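You operate a simulated robot arm through the tools that you are given. There is no shell and no other tool. Be economical: measure what you need, move in short steps, check, and stop when the job is done.

The job below is to be done with a simulated robot arm. You get a single attempt, and the scene is never put back.

TASK
Wipe the clamped jar's cap clean with the yellow pad, then stand the jar in the blue tray.
Fine: put the pad back and leave the clamp open. Set down upright: what you pick out. What is to be rubbed or washed off counts as gone when no trace of it is left.

The check looks at the end state, three seconds after you hand in, the way a careful person would. Anything else that was tipped, shoved, dropped, spilled or broken makes it a failure. A push-on lid holds only when it is set on centred and level and pressed home; a screw cap is set on level and turned clockwise until tight.

THE ROBOT
A 6-joint arm with a two-finger parallel gripper, fixed in place. Base frame: the origin is at the foot of the arm, x ahead of it, y to its left, z up; the work surface is at about z = 860. Units: mm, degrees, N and s.
With the tool pointing down near the work surface it reaches from about 240 to 640 mm from the base axis. Its first joint turns from -66.0 to 66.0 degrees. Payload 2.7 kg.
The tool frame sits at the grasp point between the pads (the TCP): z along the fingers, y along the line on which they close. The tips reach 23 mm beyond it. Largest opening 94 mm; finger width 38, thickness 10; the body of the gripper, 54 by 96 mm, starts 39 mm behind the TCP.
Orientation is that of the tool frame in the base frame, as a unit quaternion [x, y, z, w]. With the fingers straight down and closing along the base's y, the tool's x points along the base's -x, its y along +y and its z along -z.

THE INTERFACE
- The arm moves only by the tool apply_moves. Its argument "increments" is one flat list of numbers, 7 for each row, row after row: the shift along the tool's x, y, z in mm, then the turn, a rotation vector about the tool's x, y, z in degrees, then the closure, from 0 (fully open) to 1 (shut). In form: [tx, ty, tz, wx, wy, wz, grip, tx, ty, tz, wx, wy, wz, grip, ...]. A call has 1 to 12 rows; each row is the pose to reach, as a shift and turn from the pose commanded when the call began, along the tool's axes at that moment. Each row takes 0.2 s and may step no farther than 50 mm and 8.6 degrees from the row before; otherwise, or with a gripper value out of range, the whole call is refused. Where a pose cannot be reached the arm comes as near as it can. A force on the tool above 40 N (or 10 N above the force at the start of the call, whichever is more), or a blocked arm, ends the call early, and 0.2 s more pass. The fingers move at their own pace (about 45 mm/s each) and stop on an object; they squeeze with about 23 N. The grip force told is the motor's: it shows also when the fingers shut on nothing. Time passes only in rows, and 0.2 s behind the last, so rows that repeat a pose let the fingers close. The reply holds the time, the measured pose of the TCP, the force on the tool along the base axes, the opening and the grip force, in the units named above and with some noise, with the torque about the TCP (base axes, N m) and any sound that the robot's microphone picked up.
- Cameras (640 x 400 px; columns grow to the right, rows downward): "scene" is fixed at [82, -443.3, 1399.8]; the picture's right is [0.68, -0.73, 0.00], its down [-0.46, -0.43, -0.78] and it looks along [0.57, 0.53, -0.63] (base axes); focal length 260 px, centre (320, 200). "wrist" rides on the gripper at [86, 16, -75] in the tool frame; the picture's right is [-0.18, 0.98, 0.00], its down [-0.58, -0.11, -0.81] and it looks along [-0.79, -0.15, 0.59] (tool axes); focal length 243 px, centre (320, 200). There is no depth. A picture from a camera that has moved, and an enlarged one, comes with that camera's place and axes in the base frame and with its lens.
- capture(camera): a new picture of that camera. The clock stands still meanwhile.
- enlarge(camera, box): a new picture of the part [left, top, right, bottom] of that camera's present view, enlarged. The clock stands still meanwhile.
- hand_in(): hands the job in; it is judged then, once.

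Go step by step. Nothing tells you positions but the pictures and the camera data: compare them with the known pose of the tool, close in by small moves and look again before you grip or let go. The budget is 120 turns and 68 pictures, counting those below and the enlarged ones. Unless the task says otherwise, let go and move clear before handing in, and close with one line.

The tools are called after "Call:" as a command line: name --argument value ..., lists and objects as JSON in quotes. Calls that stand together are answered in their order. apply_moves: Moves the arm, as the interface text tells. Its arguments: {"type":"object","properties":{"increments":{"type":"array"}},"required":["increments"]} The other tools are called the same way: capture (camera) takes a picture; enlarge (camera, box) takes an enlarged picture of a part of a camera's view; hand_in () hands the job in.

At the start:

```text
clock: 0.0
eef_pos: [413.1, -94.3, 1200.5]
ee_rot: [0.0, 1.0, 0.0, 0.001]
contact_force: [0.8, -0.1, -0.5]
wrist_torque: [-0.02, 0.01, 0.02]
width: 94.3
finger_force: 0.0
```

scene: 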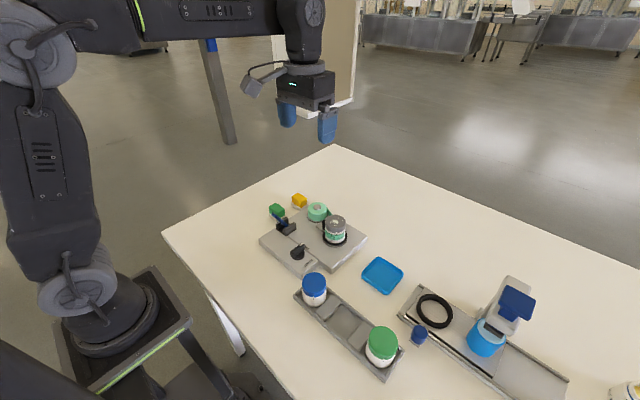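
wrist: 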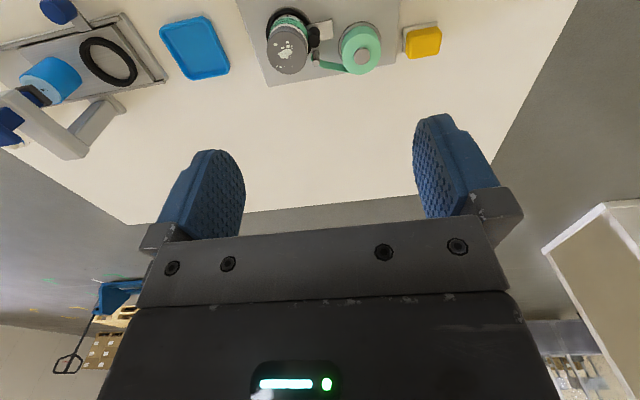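

I see a clamp fixture with a jar (grey cap with white smudges), a yellow pad beside it, and the blue tray. I'll look closer first.

Call:
enlarge --camera "scene" --box '[240, 170, 420, 290]'

Call:
enlarge --camera "wrist" --box '[150, 0, 470, 110]'

Call:
enlarge --camera "scene" --box '[280, 240, 580, 400]'

```text
3.33 times, centred on (330, 230) of scene
camera zoom: at [82.0, -443.3, 1399.8], right [0.68, -0.73, 0.0], down [-0.46, -0.43, -0.78], along [0.57, 0.53, -0.63], focal length 868 px, centre (287, 100)
```

zoom: 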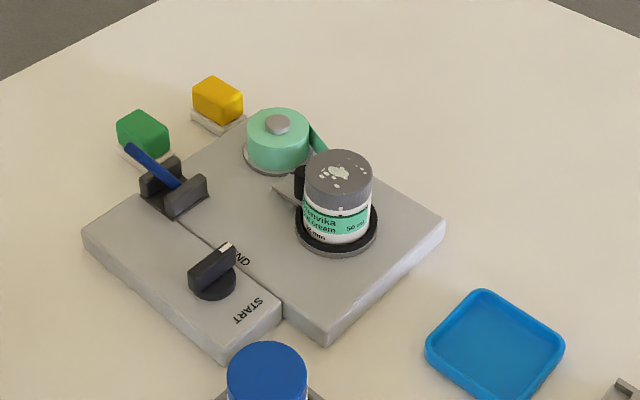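

```text
2.00 times, centred on (310, 55) of wrist
camera zoom: at [326.3, -78.1, 1275.4], right [0.18, 0.98, 0.0], down [0.58, -0.11, 0.81], along [0.79, -0.15, -0.59], focal length 485 px, centre (340, 490)
```

zoom: 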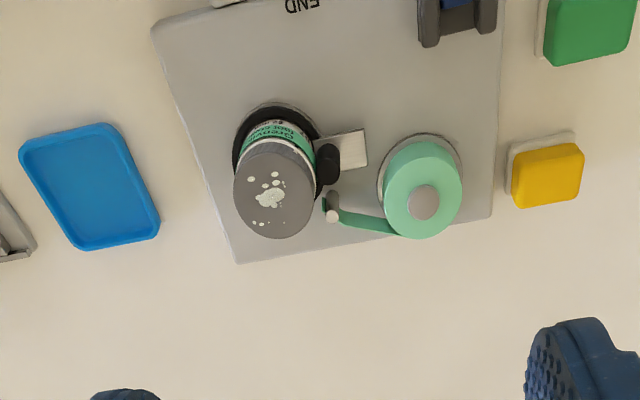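

```text
2.13 times, centred on (430, 320) of scene
camera zoom: at [82.0, -443.3, 1399.8], right [0.68, -0.73, 0.0], down [-0.46, -0.43, -0.78], along [0.57, 0.53, -0.63], focal length 556 px, centre (85, -56)
```

zoom: 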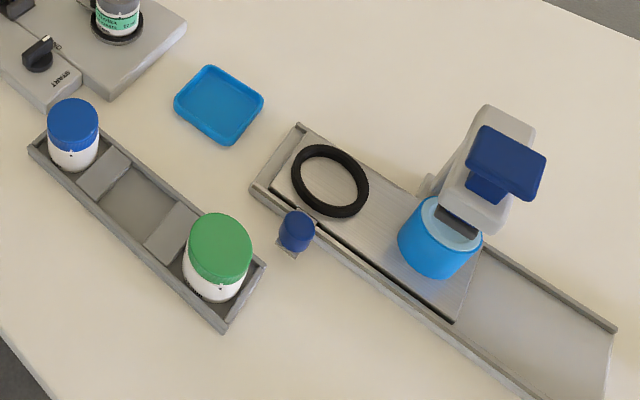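

The jar cap is around (449,-147,955) and the pad around (502,41,885). I'll move in to see the clamp mechanism.

Call:
apply_moves --increments '[20, 8, 30, 0, 0, 0, 0, 40, 16, 60, 0, 0, 0, 0, 60, 25, 90, 0, 0, 0, 0, 83, 34, 110, 0, 0, 0, 0]'

Call:
capture --camera "wrist"

```text
clock: 1.0
eef_pos: [331.4, -60.5, 1088.5]
ee_rot: [0.0, 1.0, -0.001, 0.001]
contact_force: [-0.8, -1.3, 0.4]
wrist_torque: [0.01, -0.04, -0.02]
width: 93.8
finger_force: 0.1
```

```text
62 pictures are left
camera wrist: at [244.1, -43.8, 1163.8], right [0.18, 0.98, 0.0], down [0.58, -0.11, 0.81], along [0.79, -0.15, -0.59], focal length 243 px, centre (320, 200)
```

wrist: 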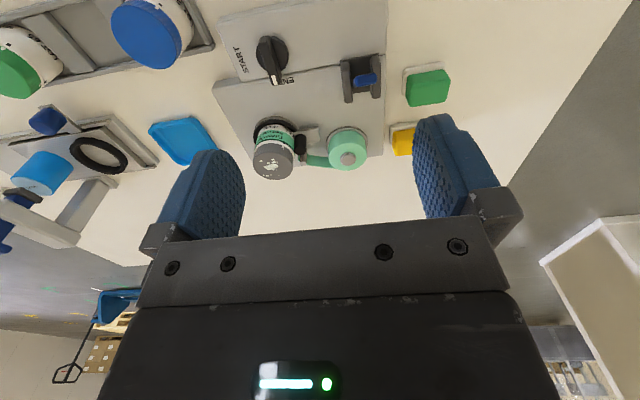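

Call:
enlarge --camera "wrist" --box '[200, 10, 460, 190]'

Call:
enlarge --camera "scene" --box '[260, 190, 370, 270]'

```text
2.22 times, centred on (330, 100) of wrist
camera zoom: at [244.1, -43.8, 1163.8], right [0.18, 0.98, 0.0], down [0.58, -0.11, 0.81], along [0.79, -0.15, -0.59], focal length 539 px, centre (298, 422)
```

zoom: 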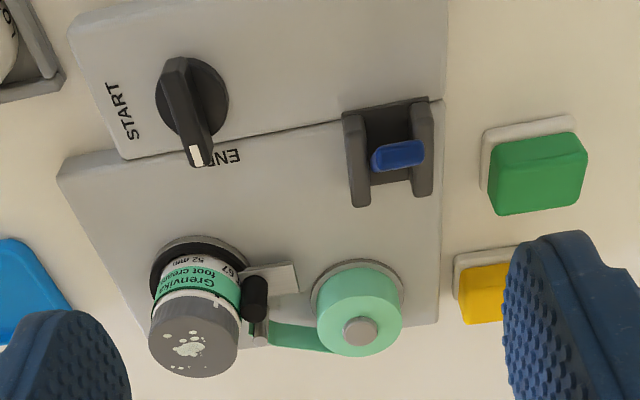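

```text
5.00 times, centred on (315, 230) of scene
camera zoom: at [82.0, -443.3, 1399.8], right [0.68, -0.73, 0.0], down [-0.46, -0.43, -0.78], along [0.57, 0.53, -0.63], focal length 1302 px, centre (345, 50)
```

zoom: 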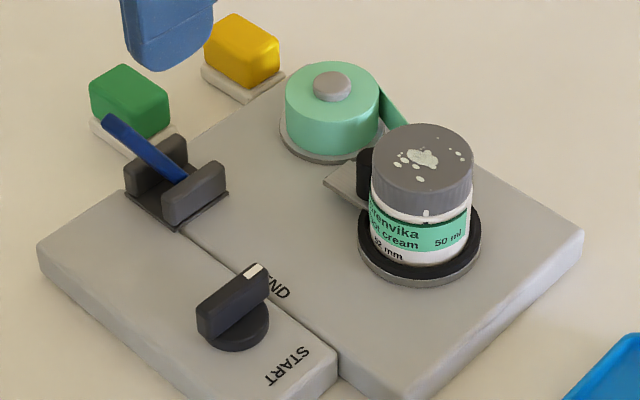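

Lever in a fork (clamp lever) seems to be at about (370,-30), and the dial is at END. I'll look closer at the pad first.

Call:
apply_moves --increments '[-25, 25, 25, 0, 0, 0, 0, -50, 50, 50, 0, 0, 0, 0, -75, 75, 75, 0, 0, 0, 0, -99, 101, 98, 0, 0, 0, 0]'

Call:
capture --camera "wrist"

```text
clock: 2.0
eef_pos: [427.9, 40.6, 992.3]
ee_rot: [-0.001, 1.0, -0.001, 0.0]
contact_force: [-0.1, 0.7, 0.8]
wrist_torque: [0.0, -0.01, -0.04]
width: 94.1
finger_force: 0.1
```

```text
59 pictures are left
camera wrist: at [341.3, 57.0, 1066.0], right [0.18, 0.98, 0.0], down [0.58, -0.11, 0.81], along [0.79, -0.15, -0.59], focal length 243 px, centre (320, 200)
```

wrist: 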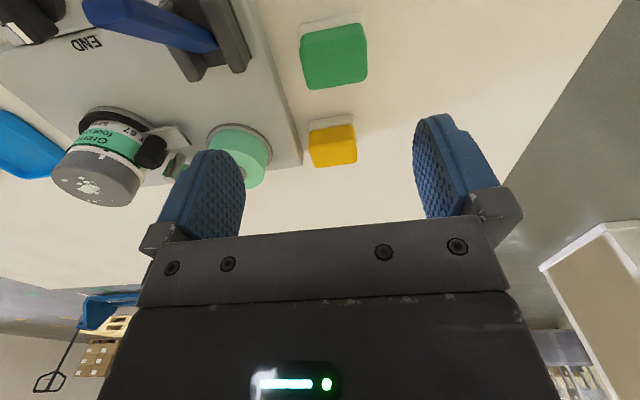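

Call:
enlarge --camera "wrist" --box '[280, 0, 400, 180]'

Call:
enlarge --camera "wrist" --box '[0, 0, 280, 220]'

```text
2.22 times, centred on (340, 90) of wrist
camera zoom: at [341.3, 57.0, 1066.0], right [0.18, 0.98, 0.0], down [0.58, -0.11, 0.81], along [0.79, -0.15, -0.59], focal length 539 px, centre (276, 444)
```

zoom: 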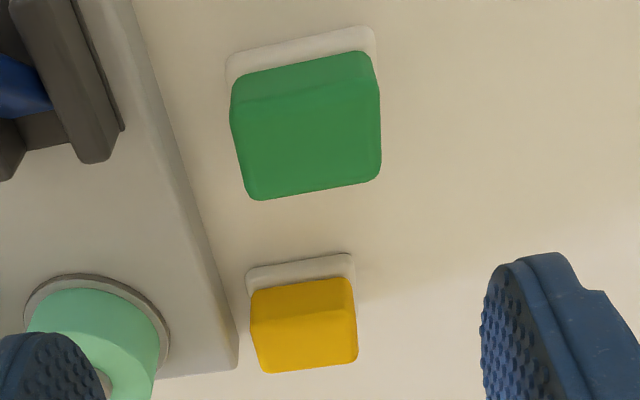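

```text
1.82 times, centred on (140, 110) of wrist
camera zoom: at [341.3, 57.0, 1066.0], right [0.18, 0.98, 0.0], down [0.58, -0.11, 0.81], along [0.79, -0.15, -0.59], focal length 441 px, centre (647, 364)
```

zoom: 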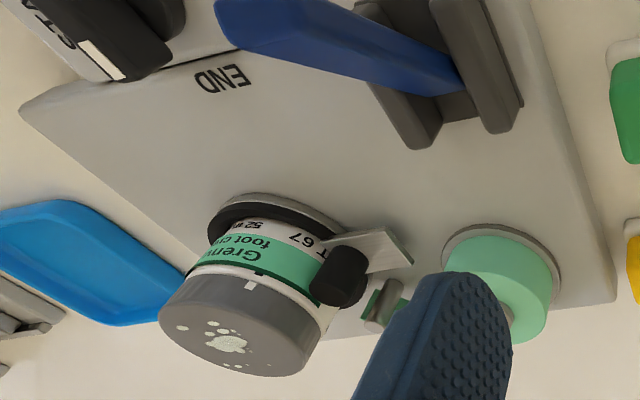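

The pad is axis-aligned near (508,41), top ≈ 888. Moving above it with partly closed fingers.

Call:
apply_moves --increments '[-40, 0, 0, 0, 0, 0, 0.25, -80, 0, 10, 0, 0, 0, 0.25, -80, 0, 40, 0, 0, 0, 0.25, -80, 0, 57, 0, 0, 0, 0.25]'

Call:
capture --camera "wrist"

Call:
enlarge --camera "scene" --box '[260, 140, 370, 250]'

```text
clock: 3.0
eef_pos: [510.0, 38.8, 935.5]
ee_rot: [0.001, 1.0, 0.0, 0.0]
contact_force: [-1.0, -0.2, -0.4]
wrist_torque: [0.04, -0.02, 0.02]
width: 70.3
finger_force: 0.0
```

```text
56 pictures are left
camera wrist: at [422.4, 55.8, 1010.1], right [0.18, 0.98, 0.0], down [0.58, -0.11, 0.81], along [0.79, -0.15, -0.59], focal length 243 px, centre (320, 200)
```

wrist: 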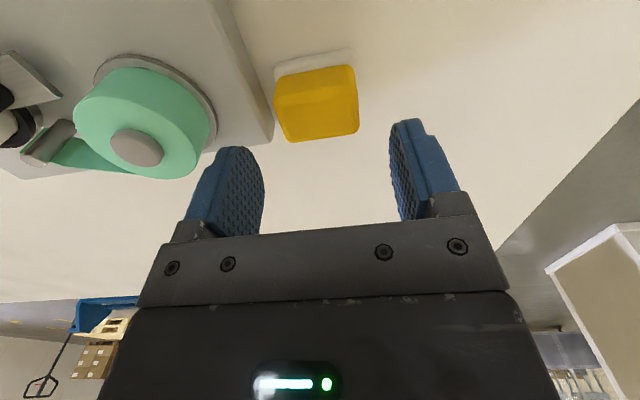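

```text
3.64 times, centred on (315, 195) of scene
camera zoom: at [82.0, -443.3, 1399.8], right [0.68, -0.73, 0.0], down [-0.46, -0.43, -0.78], along [0.57, 0.53, -0.63], focal length 947 px, centre (338, 218)
```

zoom: 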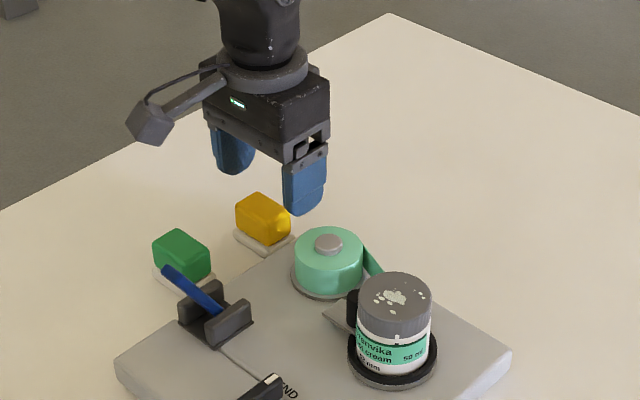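

Call:
enlarge --camera "wrist" --box '[250, 30, 400, 160]'

```text
3.08 times, centred on (325, 95) of wrist
camera zoom: at [422.4, 55.8, 1010.1], right [0.18, 0.98, 0.0], down [0.58, -0.11, 0.81], along [0.79, -0.15, -0.59], focal length 746 px, centre (305, 523)
```

zoom: 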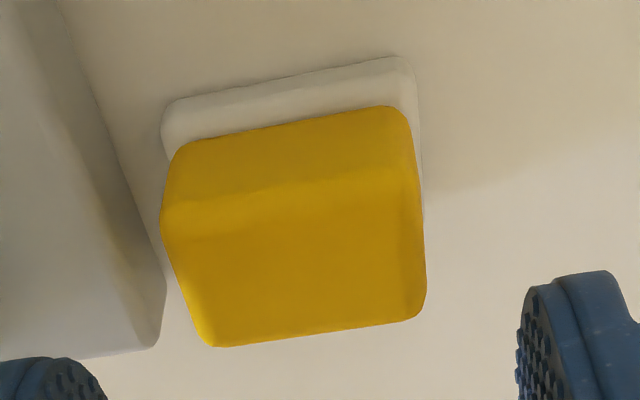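

Pad centre ≈ (505,40), top ≈ 890. Lower so the tips are ~12 mm below its top and grip.

Call:
apply_moves --increments '[4, 1, 15, 0, 0, 0, 0.25, 4, 1, 33, 0, 0, 0, 0.25, 4, 1, 33, 0, 0, 0, 0.4, 4, 1, 33, 0, 0, 0, 0.55, 4, 1, 33, 0, 0, 0, 0.6, 4, 1, 33, 0, 0, 0, 0.7, 4, 1, 33, 0, 0, 0, 0.8, 4, 1, 33, 0, 0, 0, 0.8]'

Call:
enlarge --camera "scene" --box '[260, 140, 370, 250]'

Call:
capture --camera "wrist"

```text
clock: 3.8
eef_pos: [506.0, 36.9, 907.1]
ee_rot: [-0.001, 1.0, -0.003, 0.002]
contact_force: [-0.8, -1.5, 3.5]
wrist_torque: [-0.15, 0.07, -0.03]
width: 57.4
finger_force: 1.1
stopped in row 3: the force on the tool passed its limit at 43 N (the readings are from after the stop); the commanded pose is now the measured one
```

```text
3.64 times, centred on (315, 195) of scene
camera zoom: at [81.9, -443.4, 1399.8], right [0.68, -0.73, 0.0], down [-0.46, -0.43, -0.78], along [0.57, 0.53, -0.63], focal length 947 px, centre (338, 218)
```

zoom: 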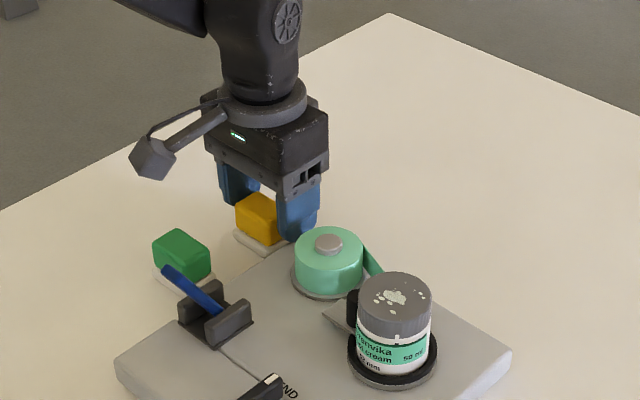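

```text
52 pictures are left
camera wrist: at [419.0, 54.2, 981.6], right [0.18, 0.98, -0.01], down [0.58, -0.1, 0.81], along [0.79, -0.15, -0.59], focal length 243 px, centre (320, 200)
```

wrist: 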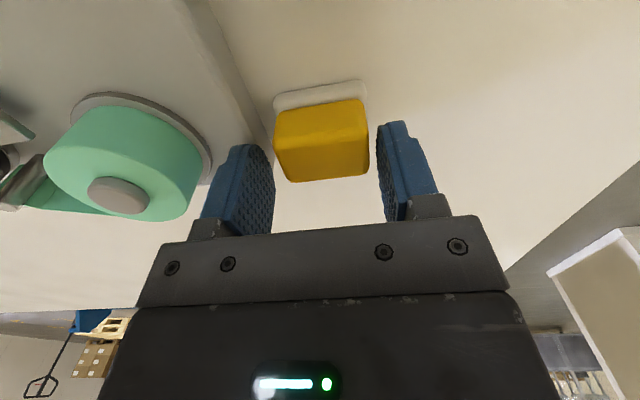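

The −y finger touched the machine plate edge (gap is tight). I'll lift, rotate 90° and grip the pad along x instead.

Call:
apply_moves --increments '[0, 0, -45, 0, 0, 0, 0.25, 0, 2, -50, 0, 0, 8.2, 0.25, 0, 2, -50, 0, 0, 16.4, 0.25, 0, 2, -50, 0, 0, 24.6, 0.25, 0, 2, -50, 0, 0, 32.8, 0.3, 0, 2, -50, 0, 0, 41, 0.3, 0, 2, -50, 0, 0, 49.2, 0.3, 0, 2, -50, 0, 0, 57.4, 0.3, 0, 2, -50, 0, 0, 65.6, 0.3, 0, 2, -50, 0, 0, 73.8, 0.3, 0, 2, -50, 0, 0, 82, 0.3, 0, 2, -50, 0, 0, 90, 0.3]'

Call:
capture --camera "wrist"

```text
clock: 6.4
eef_pos: [506.6, 40.4, 955.8]
ee_rot: [0.708, 0.706, -0.001, 0.002]
contact_force: [0.0, -0.9, 0.5]
wrist_torque: [0.01, 0.01, 0.01]
width: 65.9
finger_force: 0.0
```

```text
51 pictures are left
camera wrist: at [522.1, 127.3, 1030.8], right [0.98, -0.19, 0.0], down [-0.11, -0.58, 0.81], along [-0.15, -0.8, -0.59], focal length 243 px, centre (320, 200)
```

wrist: 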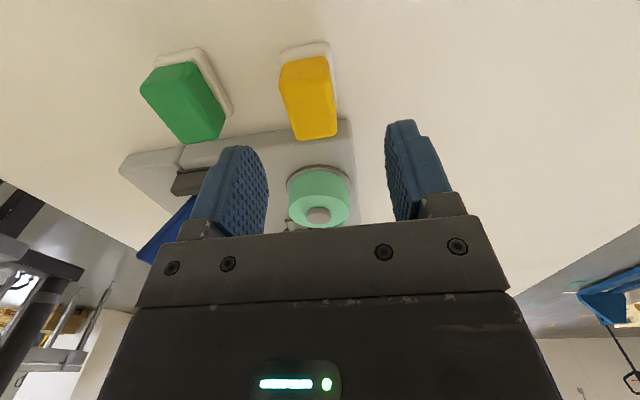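

Nothing was disturbed; now the pad is between the fingers along x. Descend and grip.

Call:
apply_moves --increments '[0, -3, 25, 0, 0, 0, 0.4, 0, -3, 45, 0, 0, 0, 0.4, 0, -3, 54, 0, 0, 0, 0.4, 0, -3, 54, 0, 0, 0, 0.5, 0, -3, 54, 0, 0, 0, 0.6, 0, -3, 54, 0, 0, 0, 0.7, 0, -3, 54, 0, 0, 0, 0.8, 0, -3, 54, 0, 0, 0, 0.8, 0, -3, 54, 0, 0, 0, 0.8]'

Call:
capture --camera "wrist"

```text
clock: 8.4
eef_pos: [502.1, 39.2, 902.1]
ee_rot: [0.707, 0.707, -0.001, 0.002]
contact_force: [-0.5, 0.4, -0.5]
wrist_torque: [0.01, -0.01, -0.01]
width: 29.2
finger_force: 23.0
```

```text
50 pictures are left
camera wrist: at [517.9, 126.3, 976.4], right [0.98, -0.18, 0.0], down [-0.11, -0.58, 0.81], along [-0.15, -0.8, -0.59], focal length 243 px, centre (320, 200)
```

wrist: 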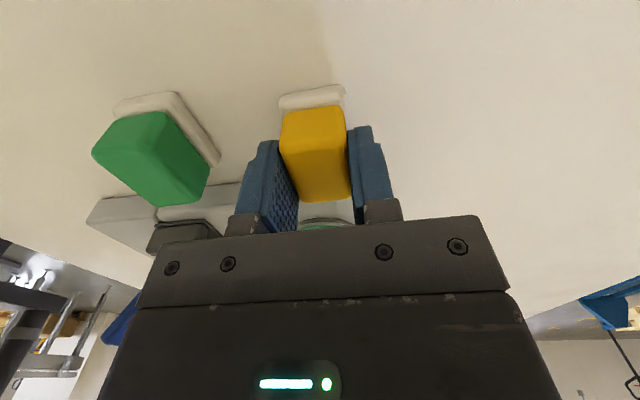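

Gripped (29 mm). Lifting and carrying it over the cap.

Call:
apply_moves --increments '[0, 0, -20, 0, 0, 0, 0.8, 0, 0, -60, 0, 0, 0, 0.8, 0, 0, -105, 0, 0, 0, 0.8, -40, -12, -110, 0, 0, 0, 0.8, -80, -24, -110, 0, 0, 0, 0.8, -120, -36, -110, 0, 0, 0, 0.8, -160, -48, -110, 0, 0, 0, 0.8, -186, -54, -110, 0, 0, 0, 0.8, -186, -54, -110, 0, 0, 0, 0.8]'

Call:
capture --camera "wrist"

Call:
enlarge --camera "scene" --box '[260, 120, 400, 260]'

```text
clock: 10.4
eef_pos: [449.1, -147.5, 1014.6]
ee_rot: [0.707, 0.707, -0.001, 0.003]
contact_force: [0.3, 0.0, -1.1]
wrist_torque: [-0.02, -0.01, 0.0]
width: 29.2
finger_force: 22.6
```

```text
49 pictures are left
camera wrist: at [464.5, -58.8, 1088.0], right [0.98, -0.18, 0.0], down [-0.11, -0.58, 0.81], along [-0.15, -0.8, -0.59], focal length 243 px, centre (320, 200)
```

wrist: 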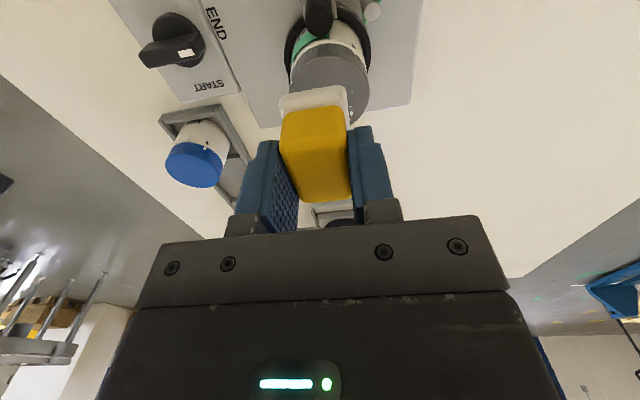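

```text
2.86 times, centred on (330, 190) of scene
camera zoom: at [82.0, -443.3, 1399.8], right [0.68, -0.73, 0.0], down [-0.46, -0.43, -0.78], along [0.57, 0.53, -0.63], focal length 744 px, centre (291, 229)
```

zoom: 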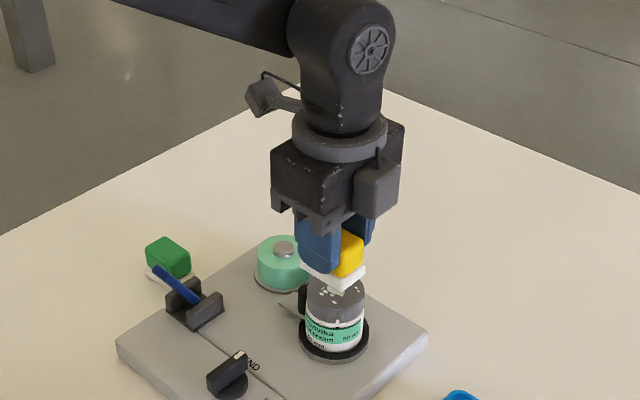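

The white layer is the pad's underside, so its bottom is ≈42 mm below TCP. Cap top is near (453,-145,945). Approaching in small steps.

Call:
apply_moves --increments '[2, 4, 10, 0, 0, 0, 0.8, 2, 4, 18, 0, 0, 0, 0.8, 2, 4, 18, 0, 0, 0, 0.8]'

Call:
enlarge --camera "scene" --box '[290, 180, 380, 260]'

Call:
enlarge --camera "wrist" --box '[240, 0, 420, 220]'

```text
clock: 11.2
eef_pos: [453.2, -145.2, 994.9]
ee_rot: [0.707, 0.707, -0.001, 0.003]
contact_force: [0.7, 0.1, 0.0]
wrist_torque: [-0.01, 0.0, -0.02]
width: 29.3
finger_force: 22.3
```

```text
5.00 times, centred on (335, 220) of scene
camera zoom: at [82.0, -443.3, 1399.8], right [0.68, -0.73, 0.0], down [-0.46, -0.43, -0.78], along [0.57, 0.53, -0.63], focal length 1302 px, centre (245, 100)
```

zoom: 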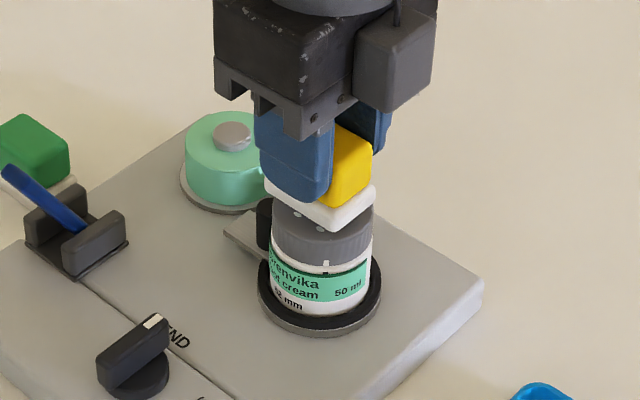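

```text
1.82 times, centred on (330, 110) of wrist
camera zoom: at [468.8, -57.4, 1069.6], right [0.98, -0.18, 0.0], down [-0.11, -0.58, 0.81], along [-0.15, -0.8, -0.59], focal length 441 px, centre (302, 364)
```

zoom: 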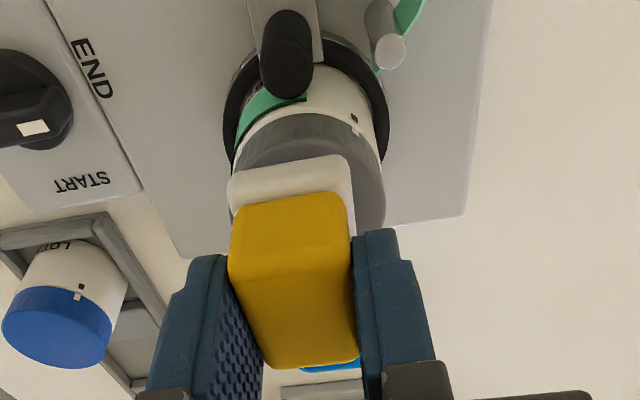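

Call:
apply_moves --increments '[0, 2, 2, 0, 0, 0, 0.8, 0, 2, 4, 0, 0, 0, 0.8, 0, 2, 6, 0, 0, 0, 0.8]'

```text
clock: 12.0
eef_pos: [454.5, -144.5, 989.3]
ee_rot: [0.708, 0.707, -0.001, 0.002]
contact_force: [0.0, -0.1, -0.7]
wrist_torque: [0.02, 0.02, 0.0]
width: 29.4
finger_force: 23.3
```

No contact yet; continuing down slowly.

Call:
apply_moves --increments '[0, 0, 1.5, 0, 0, 0, 0.8, 0, 0, 3, 0, 0, 0, 0.8]'

Call:
enlarge --camera "scene" --box '[310, 200, 360, 250]'

```text
clock: 12.6
eef_pos: [455.6, -144.9, 989.3]
ee_rot: [0.707, 0.707, -0.001, 0.004]
contact_force: [-3.6, 3.5, 17.2]
wrist_torque: [0.11, 0.28, 0.06]
width: 29.4
finger_force: 23.5
```

```text
8.00 times, centred on (335, 225) of scene
camera zoom: at [81.7, -443.2, 1399.9], right [0.68, -0.73, 0.0], down [-0.46, -0.43, -0.78], along [0.57, 0.53, -0.63], focal length 2083 px, centre (200, 0)
```

zoom: 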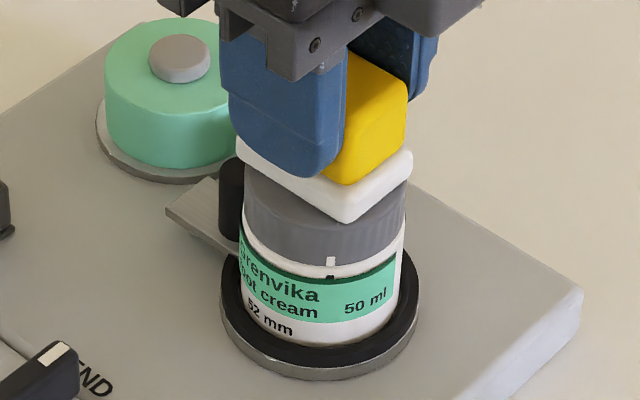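

Contact at 17 N. Now rub with strokes.

Call:
apply_moves --increments '[0, 7, 0, 0, 0, 0, 0.8, 0, 14, 0, 0, 0, 0, 0.8, 0, 6, 0, 0, 0, 0, 0.8, 0, -3, 0, 0, 0, 0, 0.8, 0, -12, 0, 0, 0, 0, 0.8, 5, -14, 0, 0, 0, 0, 0.8, 5, -5, 0, 0, 0, 0, 0.8, 5, 5, 0, 0, 0, 0, 0.8, 5, 14, 0, 0, 0, 0, 0.8, -4, 14, 0, 0, 0, 0, 0.8, -6, 5, 0, 0, 0, 0, 0.8, -6, -5, 0, 0, 0, 0, 0.8]'

Call:
apply_moves --increments '[0, -8, 0, 0, 0, 0, 0.8, 6, -8, 0, 0, 0, 0, 0.8, 14, -4, 0, 0, 0, 0, 0.8, 14, 5, 0, 0, 0, 0, 0.8, 6, 12, 0, 0, 0, 0, 0.8, -2, 15, 0, 0, 0, 0, 0.8, 6, 5, 0, 0, 0, 0, 0.8]'

```text
clock: 15.2
eef_pos: [449.6, -150.3, 985.7]
ee_rot: [0.707, 0.707, 0.0, 0.003]
contact_force: [5.0, 2.4, 8.8]
wrist_torque: [0.31, -0.19, -0.05]
width: 29.2
finger_force: 23.1
```

```text
clock: 16.8
eef_pos: [453.8, -146.0, 986.5]
ee_rot: [0.707, 0.707, -0.001, 0.004]
contact_force: [2.2, -2.9, 3.6]
wrist_torque: [-0.02, -0.08, -0.01]
width: 29.2
finger_force: 22.3
```

Call:
apply_moves --increments '[0, 0, -15, 0, 0, 0, 0.8, 0, 0, -40, 0, 0, 0, 0.8, 40, 20, -50, 0, 0, 0, 0.8, 80, 20, -50, 0, 0, 0, 0.8]'

Call:
enlarge --camera "scene" --box '[290, 180, 380, 260]'

Call:
capture --camera "wrist"

```text
clock: 17.8
eef_pos: [476.6, -63.8, 1036.1]
ee_rot: [0.708, 0.706, -0.001, 0.002]
contact_force: [-0.3, 0.5, -0.1]
wrist_torque: [-0.02, 0.04, 0.0]
width: 29.2
finger_force: 22.5
```

```text
5.00 times, centred on (335, 220) of scene
camera zoom: at [82.0, -443.3, 1399.8], right [0.68, -0.73, 0.0], down [-0.46, -0.43, -0.78], along [0.57, 0.53, -0.63], focal length 1302 px, centre (245, 100)
```

zoom: 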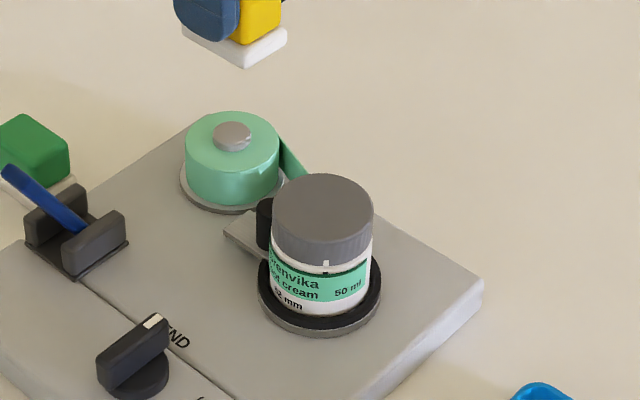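

```text
43 pictures are left
camera wrist: at [491.7, 23.3, 1110.7], right [0.98, -0.19, 0.0], down [-0.11, -0.58, 0.81], along [-0.15, -0.8, -0.59], focal length 243 px, centre (320, 200)
```

wrist: 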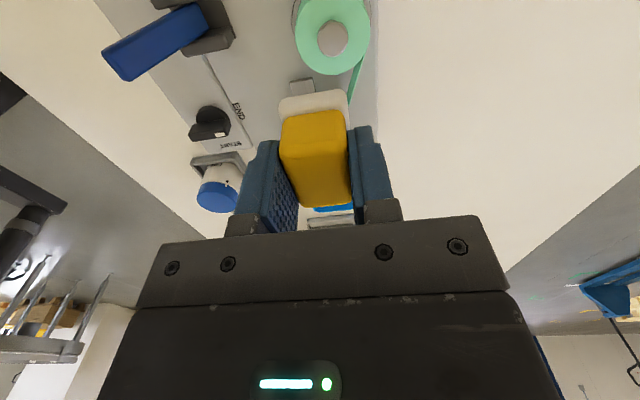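

Call:
enlarge --camera "scene" --box '[320, 205, 352, 235]'

```text
13.33 times, centred on (336, 220) of scene
camera zoom: at [82.0, -443.3, 1399.8], right [0.68, -0.73, 0.0], down [-0.46, -0.43, -0.78], along [0.57, 0.53, -0.63], focal length 3472 px, centre (107, -67)
```

zoom: 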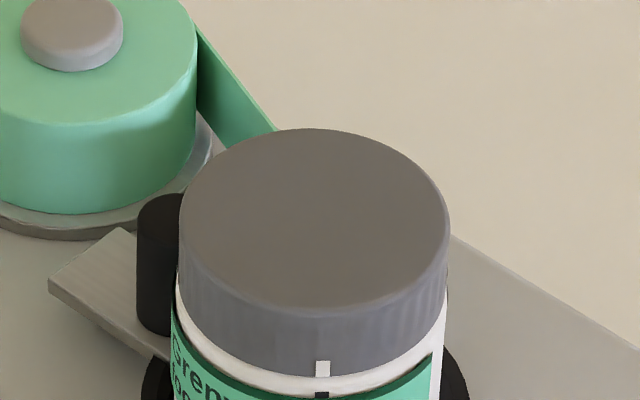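

The cap is spotless. Returning the pad to its original place, (502,39).

Call:
apply_moves --increments '[35, 8, 0, 0, 0, 0, 0.8, 70, 17, 0, 0, 0, 0, 0.8, 103, 25.4, 20, 0, 0, 0, 0.8, 103, 25.4, 60, 0, 0, 0, 0.8, 103, 25.4, 100, 0, 0, 0, 0.8, 103, 25.4, 120, 0, 0, 0, 0.8]'

Call:
enlarge --camera "scene" --box '[260, 170, 350, 250]'

Call:
capture --camera "wrist"

```text
clock: 19.2
eef_pos: [501.0, 36.9, 915.0]
ee_rot: [0.707, 0.707, -0.002, 0.002]
contact_force: [0.0, -0.4, -0.2]
wrist_torque: [-0.02, 0.01, -0.02]
width: 29.3
finger_force: 23.1
```

```text
5.00 times, centred on (305, 210) of scene
camera zoom: at [82.0, -443.3, 1399.8], right [0.68, -0.73, 0.0], down [-0.46, -0.43, -0.78], along [0.57, 0.53, -0.63], focal length 1302 px, centre (395, 150)
```

zoom: 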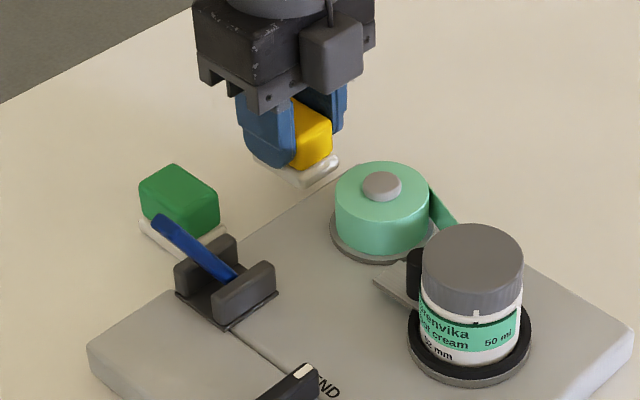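

```text
40 pictures are left
camera wrist: at [515.9, 123.9, 989.5], right [0.98, -0.18, 0.0], down [-0.11, -0.58, 0.81], along [-0.15, -0.8, -0.59], focal length 243 px, centre (320, 200)
```

wrist: 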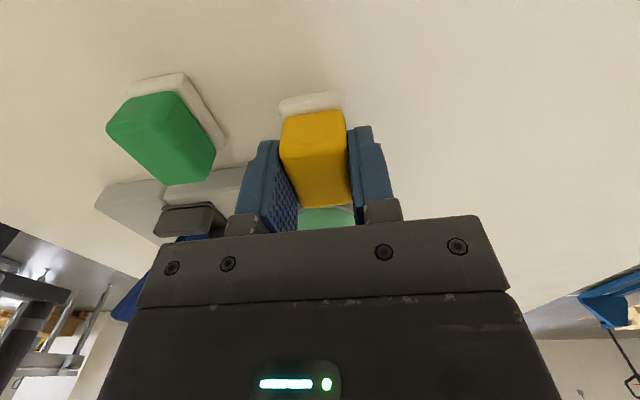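

Call:
apply_moves --increments '[2, 1, 5, 0, 0, 0, 0.8, 2, 1, 10, 0, 0, 0, 0.8, 2, 1, 12, 0, 0, 0, 0.8, 2, 1, 14, 0, 0, 0, 0.8]'

```text
clock: 20.2
eef_pos: [501.6, 40.1, 900.5]
ee_rot: [0.707, 0.707, -0.001, 0.002]
contact_force: [0.0, -0.2, -0.4]
wrist_torque: [-0.03, -0.02, 0.0]
width: 29.2
finger_force: 22.5
```

Call:
apply_moves --increments '[0, 0, 1, 0, 0, 0, 0.8, 0, 0, 2, 0, 0, 0, 0.8]'

```text
clock: 20.8
eef_pos: [501.3, 41.7, 898.5]
ee_rot: [0.707, 0.707, 0.0, 0.003]
contact_force: [-0.3, -0.5, 1.6]
wrist_torque: [0.06, 0.11, 0.03]
width: 29.2
finger_force: 22.8
```

Touching down lightly; 1 mm more, then release and rise.

Call:
apply_moves --increments '[0, 0, 0.7, 0, 0, 0, 0.8, 0, 0, 0.7, 0, 0, 0, 0.7, 0, 0, 0.7, 0, 0, 0, 0.5, 0, 0, 0.7, 0, 0, 0, 0.4, 0, 0, 0.7, 0, 0, 0, 0.4, 0, 0, -20, 0, 0, 0, 0.4, 0, 0, -60, 0, 0, 0, 0.4, 0, 0, -100, 0, 0, 0, 0.4]'

Call:
enlarge --camera "scene" --box '[260, 170, 350, 250]'

```text
clock: 22.6
eef_pos: [500.3, 41.2, 999.7]
ee_rot: [0.707, 0.707, -0.002, 0.002]
contact_force: [-0.5, 0.4, -0.1]
wrist_torque: [0.0, 0.05, -0.03]
width: 56.3
finger_force: 0.2
```

```text
5.00 times, centred on (305, 210) of scene
camera zoom: at [82.0, -443.3, 1399.8], right [0.68, -0.73, 0.0], down [-0.46, -0.43, -0.78], along [0.57, 0.53, -0.63], focal length 1302 px, centre (395, 150)
```

zoom: 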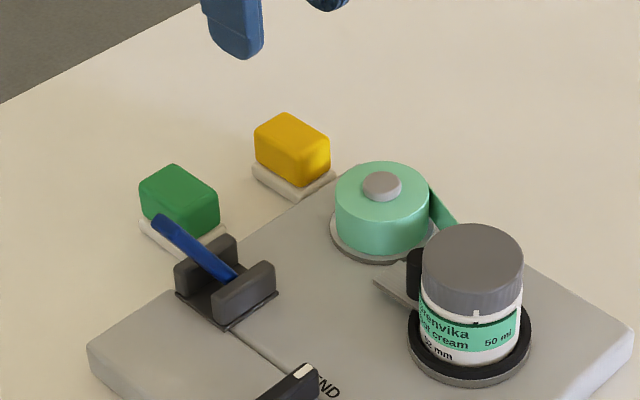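

Pad is back in place. Now a side look at the lever.

Call:
apply_moves --increments '[0, -35, -15, 0, 0, 0, 0, -8, -70, -15, 0, 0, 0, 0, -16, -105, -15, 0, 0, 0, 0, -18, -135, -15, 0, 0, 0, 0]'

Call:
capture --camera "wrist"

```text
clock: 23.6
eef_pos: [365.3, 24.3, 1015.1]
ee_rot: [0.707, 0.707, -0.001, 0.003]
contact_force: [0.0, -0.1, 0.4]
wrist_torque: [-0.03, -0.01, -0.03]
width: 94.1
finger_force: 0.0
```

```text
38 pictures are left
camera wrist: at [381.0, 110.9, 1089.0], right [0.98, -0.18, 0.0], down [-0.11, -0.58, 0.81], along [-0.15, -0.8, -0.59], focal length 243 px, centre (320, 200)
```

wrist: 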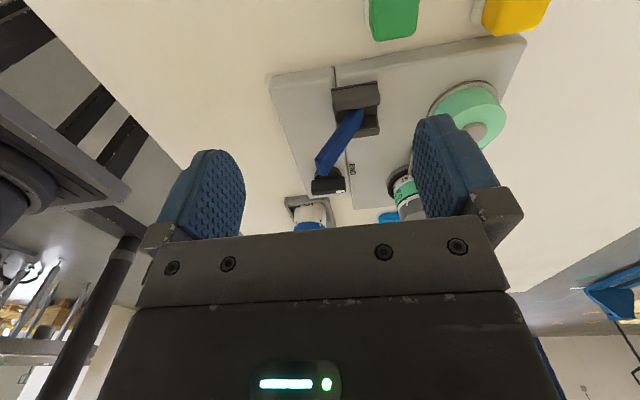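

Call:
enlarge --camera "wrist" --box '[280, 60, 420, 220]'

```text
2.50 times, centred on (350, 140) of wrist
camera zoom: at [381.0, 110.9, 1089.0], right [0.98, -0.18, 0.0], down [-0.11, -0.58, 0.81], along [-0.15, -0.8, -0.59], focal length 606 px, centre (245, 350)
```

zoom: 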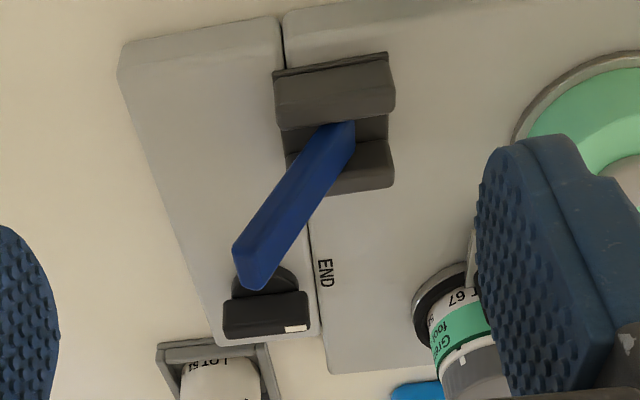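

Lever leans toward the robot (tip (357,-27,954), hinge about (392,-25,890)); most likely it flips to +x to open. I'll position shut fingers behind it.

Call:
apply_moves --increments '[0, -25, 0, 0, 0, 0, 0.5, -25, -47, 0, 0, 0, 0, 1, -49, -47, 0, 0, 0, 0, 1, -49, -47, 30, 0, 0, 0, 1, -49, -47, 58, 0, 0, 0, 1, -49, -47, 58, 0, 0, 0, 1]'

Call:
enlarge --camera "scene" --box '[240, 170, 330, 260]'

```text
clock: 25.0
eef_pos: [319.6, -25.3, 955.7]
ee_rot: [0.707, 0.707, -0.001, 0.002]
contact_force: [-0.8, 0.2, 0.1]
wrist_torque: [0.02, -0.01, -0.02]
width: 0.0
finger_force: 22.5
```

```text
4.44 times, centred on (285, 215) of scene
camera zoom: at [82.0, -443.3, 1399.8], right [0.68, -0.73, 0.0], down [-0.46, -0.43, -0.78], along [0.57, 0.53, -0.63], focal length 1157 px, centre (476, 133)
```

zoom: 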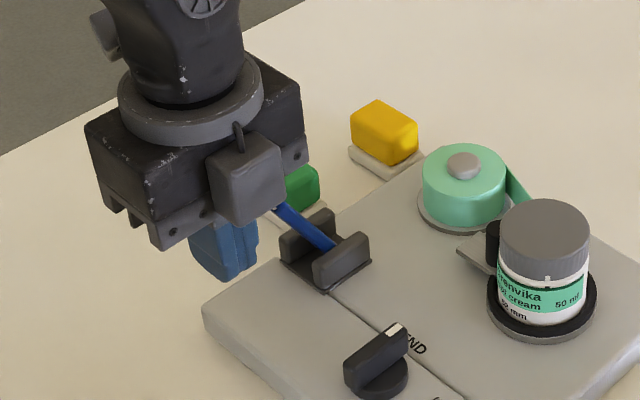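

Call:
apply_moves --increments '[0, 8, 0, 0, 0, 0, 1, 0, 14, 0, 0, 0, 0, 1, 0, 20, 0, 0, 0, 0, 1, 0, 26, 0, 0, 0, 0, 1, 0, 32, 0, 0, 0, 0, 1, 0, 38, 0, 0, 0, 0, 1]'

Call:
enlarge --camera "scene" --box '[240, 170, 370, 260]'

```text
clock: 26.4
eef_pos: [357.1, -25.1, 957.5]
ee_rot: [0.707, 0.707, -0.001, 0.002]
contact_force: [0.4, 0.5, -0.2]
wrist_torque: [-0.02, 0.01, 0.01]
width: 0.0
finger_force: 23.0
```

```text
4.44 times, centred on (305, 215) of scene
camera zoom: at [82.0, -443.3, 1399.8], right [0.68, -0.73, 0.0], down [-0.46, -0.43, -0.78], along [0.57, 0.53, -0.63], focal length 1157 px, centre (387, 133)
```

zoom: 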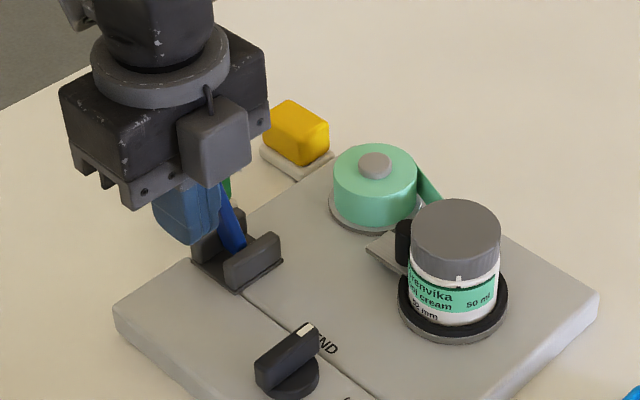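

The lever swings freely. Continue pushing.

Call:
apply_moves --increments '[0, 8, 0, 0, 0, 0, 1, 0, 16, 0, 0, 0, 0, 1, 0, 24, 0, 0, 0, 0, 1, 0, 32, 0, 0, 0, 0, 1, 0, 40, 0, 0, 0, 0, 1, 0, 48, 0, 0, 0, 0, 1]'

Call:
enlarge --camera "scene" --box '[240, 170, 370, 260]'

```text
clock: 27.8
eef_pos: [395.3, -25.6, 956.9]
ee_rot: [0.707, 0.707, -0.009, -0.006]
contact_force: [-14.4, 1.4, 15.1]
wrist_torque: [0.17, 0.23, 0.16]
width: 0.0
finger_force: 22.6
stopped in row 6: the force on the tool passed its limit at 51 N (the readings are from after the stop); the commanded pose is now the measured one
```

```text
4.44 times, centred on (305, 215) of scene
camera zoom: at [81.4, -443.3, 1399.9], right [0.68, -0.73, 0.0], down [-0.46, -0.43, -0.78], along [0.57, 0.53, -0.63], focal length 1157 px, centre (387, 133)
```

zoom: 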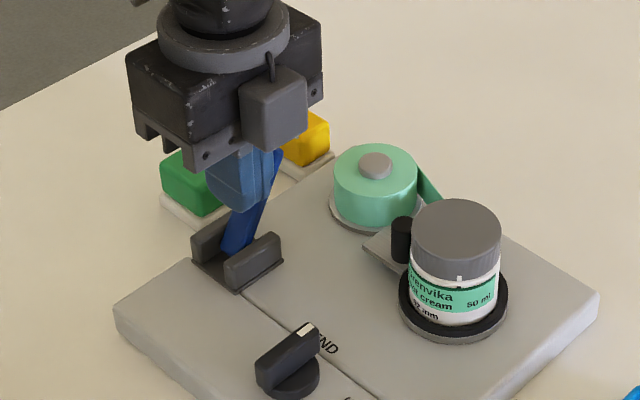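

The roller has pulled away from the jar: clamp open. Backing off and rising.

Call:
apply_moves --increments '[0, -15, 0, 0, 0, 0, 1, 0, -40, 0, -1.2, 0.25, 0, 1, 0, -50, -40, -1.2, 0.25, 0, 1, 0, -50, -80, -1.2, 0.25, 0, 1, 0, -50, -105, -1.2, 0.25, 0, 0.5]'

Call:
enlarge --camera "scene" --box '[240, 170, 370, 260]'

```text
clock: 29.0
eef_pos: [349.9, -25.1, 1061.1]
ee_rot: [0.708, 0.706, 0.001, 0.001]
contact_force: [0.5, -0.4, -0.5]
wrist_torque: [-0.05, -0.01, 0.01]
width: 32.8
finger_force: 0.1
```

```text
4.44 times, centred on (305, 215) of scene
camera zoom: at [82.0, -443.3, 1399.8], right [0.68, -0.73, 0.0], down [-0.46, -0.43, -0.78], along [0.57, 0.53, -0.63], focal length 1157 px, centre (387, 133)
```

zoom: 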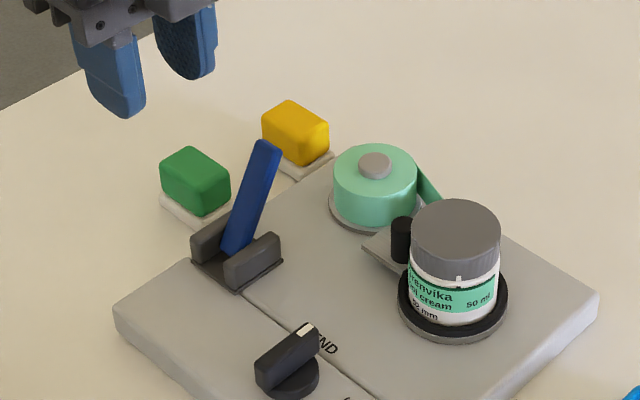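

Lever stays at its open stop. Moving above the jar with fingers open along x.

Call:
apply_moves --increments '[-30, 26, 0, 0, 0, 0, 0.1, -60, 52, 0, 0, 0, 0, 0.1, -92, 78, 10, 0, 0, 0, 0.1, -122, 105, 31, 0, 0, 0, 0.1, -122, 105, 31, 0, 0, 0, 0.1]'

Call:
capture --camera "wrist"

Call:
enlarge --camera "scene" --box '[290, 150, 390, 250]'

```text
clock: 30.2
eef_pos: [456.9, -148.6, 1030.5]
ee_rot: [0.707, 0.707, 0.001, 0.002]
contact_force: [-0.2, 0.4, -1.1]
wrist_torque: [-0.02, 0.0, 0.03]
width: 84.3
finger_force: 0.1
```

```text
32 pictures are left
camera wrist: at [471.8, -62.2, 1105.6], right [0.98, -0.18, 0.0], down [-0.11, -0.58, 0.81], along [-0.15, -0.79, -0.59], focal length 243 px, centre (320, 200)
```

wrist: 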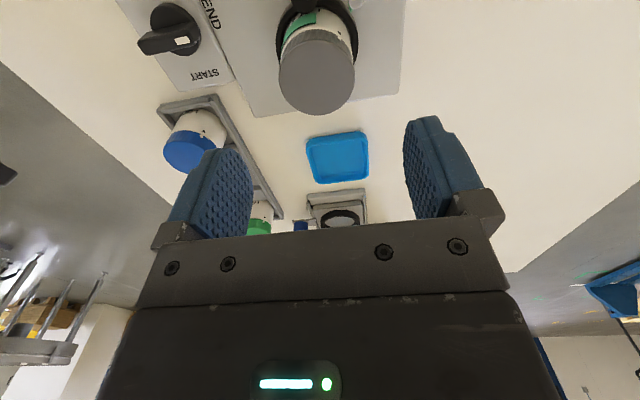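

```text
4.00 times, centred on (340, 200) of scene
camera zoom: at [82.0, -443.3, 1399.8], right [0.68, -0.73, 0.0], down [-0.46, -0.43, -0.78], along [0.57, 0.53, -0.63], focal length 1042 px, centre (240, 200)
```

zoom: 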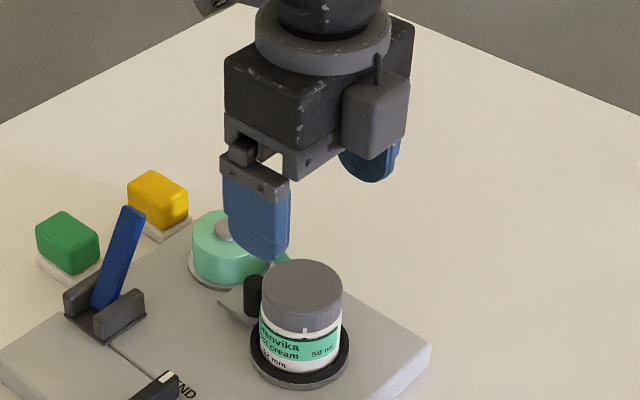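

Jar axis ≈ (454.5,-147); tray centre ≈ (454,-295). Descend and grip the jar.

Call:
apply_moves --increments '[1, -2, 40, 0, 0, 0, 0.1, 1, -2, 75, 0, 0, 0, 0.1, 1, -2, 90, 0, 0, 0, 0.1, 1, -2, 97, 0, 0, 0, 0.1]'

Call:
enlarge --camera "scene" --box '[290, 170, 390, 260]'

Call:
capture --camera "wrist"

```text
clock: 31.2
eef_pos: [451.9, -148.2, 932.7]
ee_rot: [0.708, 0.706, 0.001, 0.002]
contact_force: [0.2, -0.5, 0.3]
wrist_torque: [0.01, 0.0, 0.01]
width: 84.9
finger_force: 0.1
```

```text
4.44 times, centred on (340, 215) of scene
camera zoom: at [82.0, -443.3, 1399.8], right [0.68, -0.73, 0.0], down [-0.46, -0.43, -0.78], along [0.57, 0.53, -0.63], focal length 1157 px, centre (231, 133)
```

zoom: 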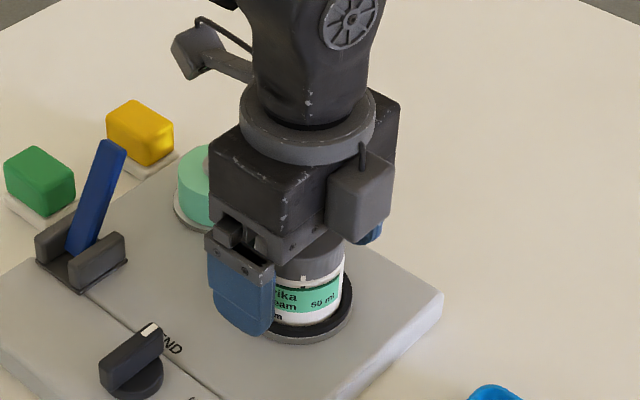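

```text
29 pictures are left
camera wrist: at [467.9, -61.2, 1008.3], right [0.98, -0.18, 0.0], down [-0.11, -0.58, 0.81], along [-0.15, -0.79, -0.59], focal length 243 px, centre (320, 200)
```

wrist: 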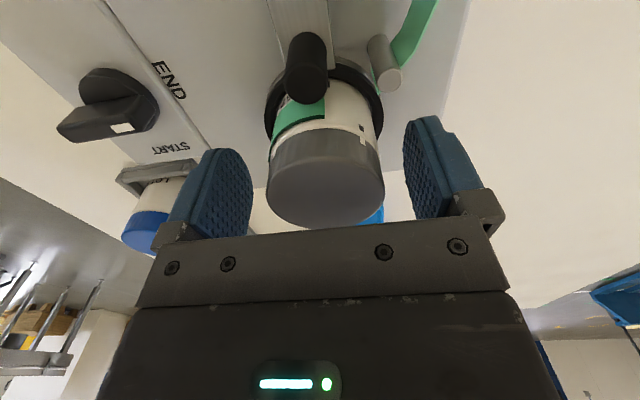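

Call:
apply_moves --increments '[0, 2.5, 0, 0, 0, 0, 0.2, 0, 2.5, 0, 0, 0, 0, 0.3, 0, 2.5, 0, 0, 0, 0, 0.4, 0, 2.5, 0, 0, 0, 0, 0.5, 0, 2.5, 0, 0, 0, 0, 0.6, 0, 2.5, 0, 0, 0, 0, 0.6]'

```text
clock: 32.6
eef_pos: [454.4, -147.4, 934.4]
ee_rot: [0.707, 0.707, 0.001, 0.001]
contact_force: [-0.1, -0.1, -0.2]
wrist_torque: [0.0, 0.0, -0.03]
width: 51.1
finger_force: 23.0
```

Gripped at 51 mm with no side force. Lifting slowly.

Call:
apply_moves --increments '[0, 0, -5, 0, 0, 0, 0.6, 0, 0, -12, 0, 0, 0, 0.6, 0, 0, -25, 0, 0, 0, 0.6, 0, 0, -50, 0, 0, 0, 0.6, 0, 0, -80, 0, 0, 0, 0.6, 0, 0, -80, 0, 0, 0, 0.6]'

Call:
enlarge --camera "scene" --box '[270, 150, 420, 300]'

```text
clock: 34.0
eef_pos: [457.7, -145.8, 1015.3]
ee_rot: [0.708, 0.706, 0.001, 0.002]
contact_force: [0.0, -0.7, -1.2]
wrist_torque: [0.0, 0.02, -0.03]
width: 51.1
finger_force: 23.0
```

```text
2.67 times, centred on (345, 225) of scene
camera zoom: at [82.0, -443.3, 1399.8], right [0.68, -0.73, 0.0], down [-0.46, -0.43, -0.78], along [0.57, 0.53, -0.63], focal length 694 px, centre (253, 133)
```

zoom: 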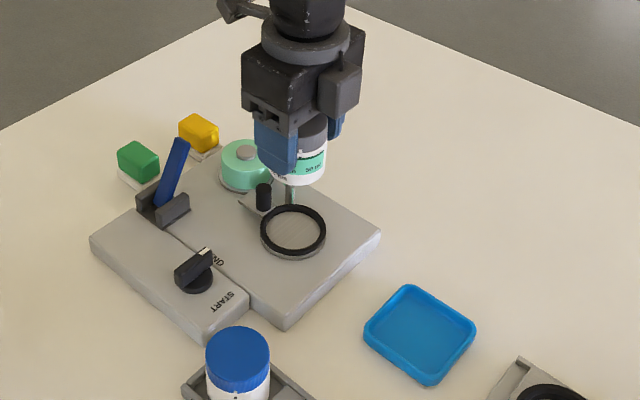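

Jar lifted cleanly. Carry over the tray.

Call:
apply_moves --increments '[-38, 0, 0, 0, 0, 0, 0.6, -76, -1, 0, 0, 0, 0, 0.6, -114, -2, 0, 0, 0, 0, 0.6, -150, -2, 0, 0, 0, 0, 0.6, -151, -2, 30, 0, 0, 0, 0.6, -151, -2, 60, 0, 0, 0, 0.6, -151, -2, 60, 0, 0, 0, 0.6]'

Call:
enlarge --camera "scene" --box '[310, 190, 440, 310]'

Call:
capture --camera "wrist"

```text
clock: 35.6
eef_pos: [450.9, -299.8, 956.8]
ee_rot: [0.709, 0.706, 0.001, 0.002]
contact_force: [-0.4, -0.8, -1.0]
wrist_torque: [-0.02, 0.02, -0.04]
width: 50.9
finger_force: 23.3
```

```text
3.33 times, centred on (375, 250) of scene
camera zoom: at [82.0, -443.3, 1399.8], right [0.68, -0.73, 0.0], down [-0.46, -0.43, -0.78], along [0.57, 0.53, -0.63], focal length 868 px, centre (137, 33)
```

zoom: 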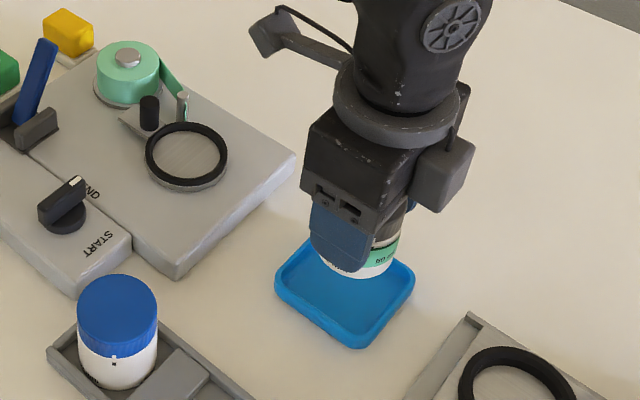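

```text
26 pictures are left
camera wrist: at [467.6, -212.4, 1031.0], right [0.98, -0.19, 0.0], down [-0.11, -0.58, 0.81], along [-0.15, -0.79, -0.59], focal length 243 px, centre (320, 200)
```

wrist: 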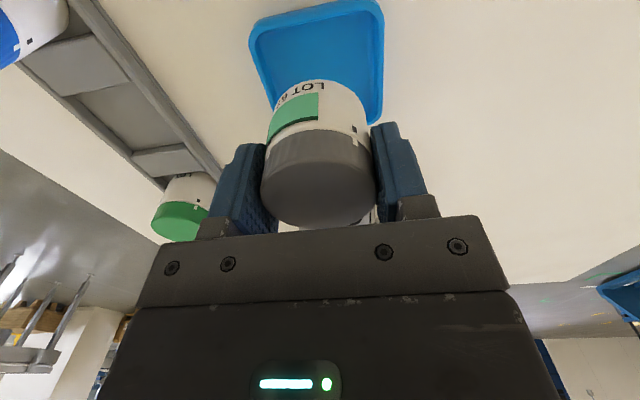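

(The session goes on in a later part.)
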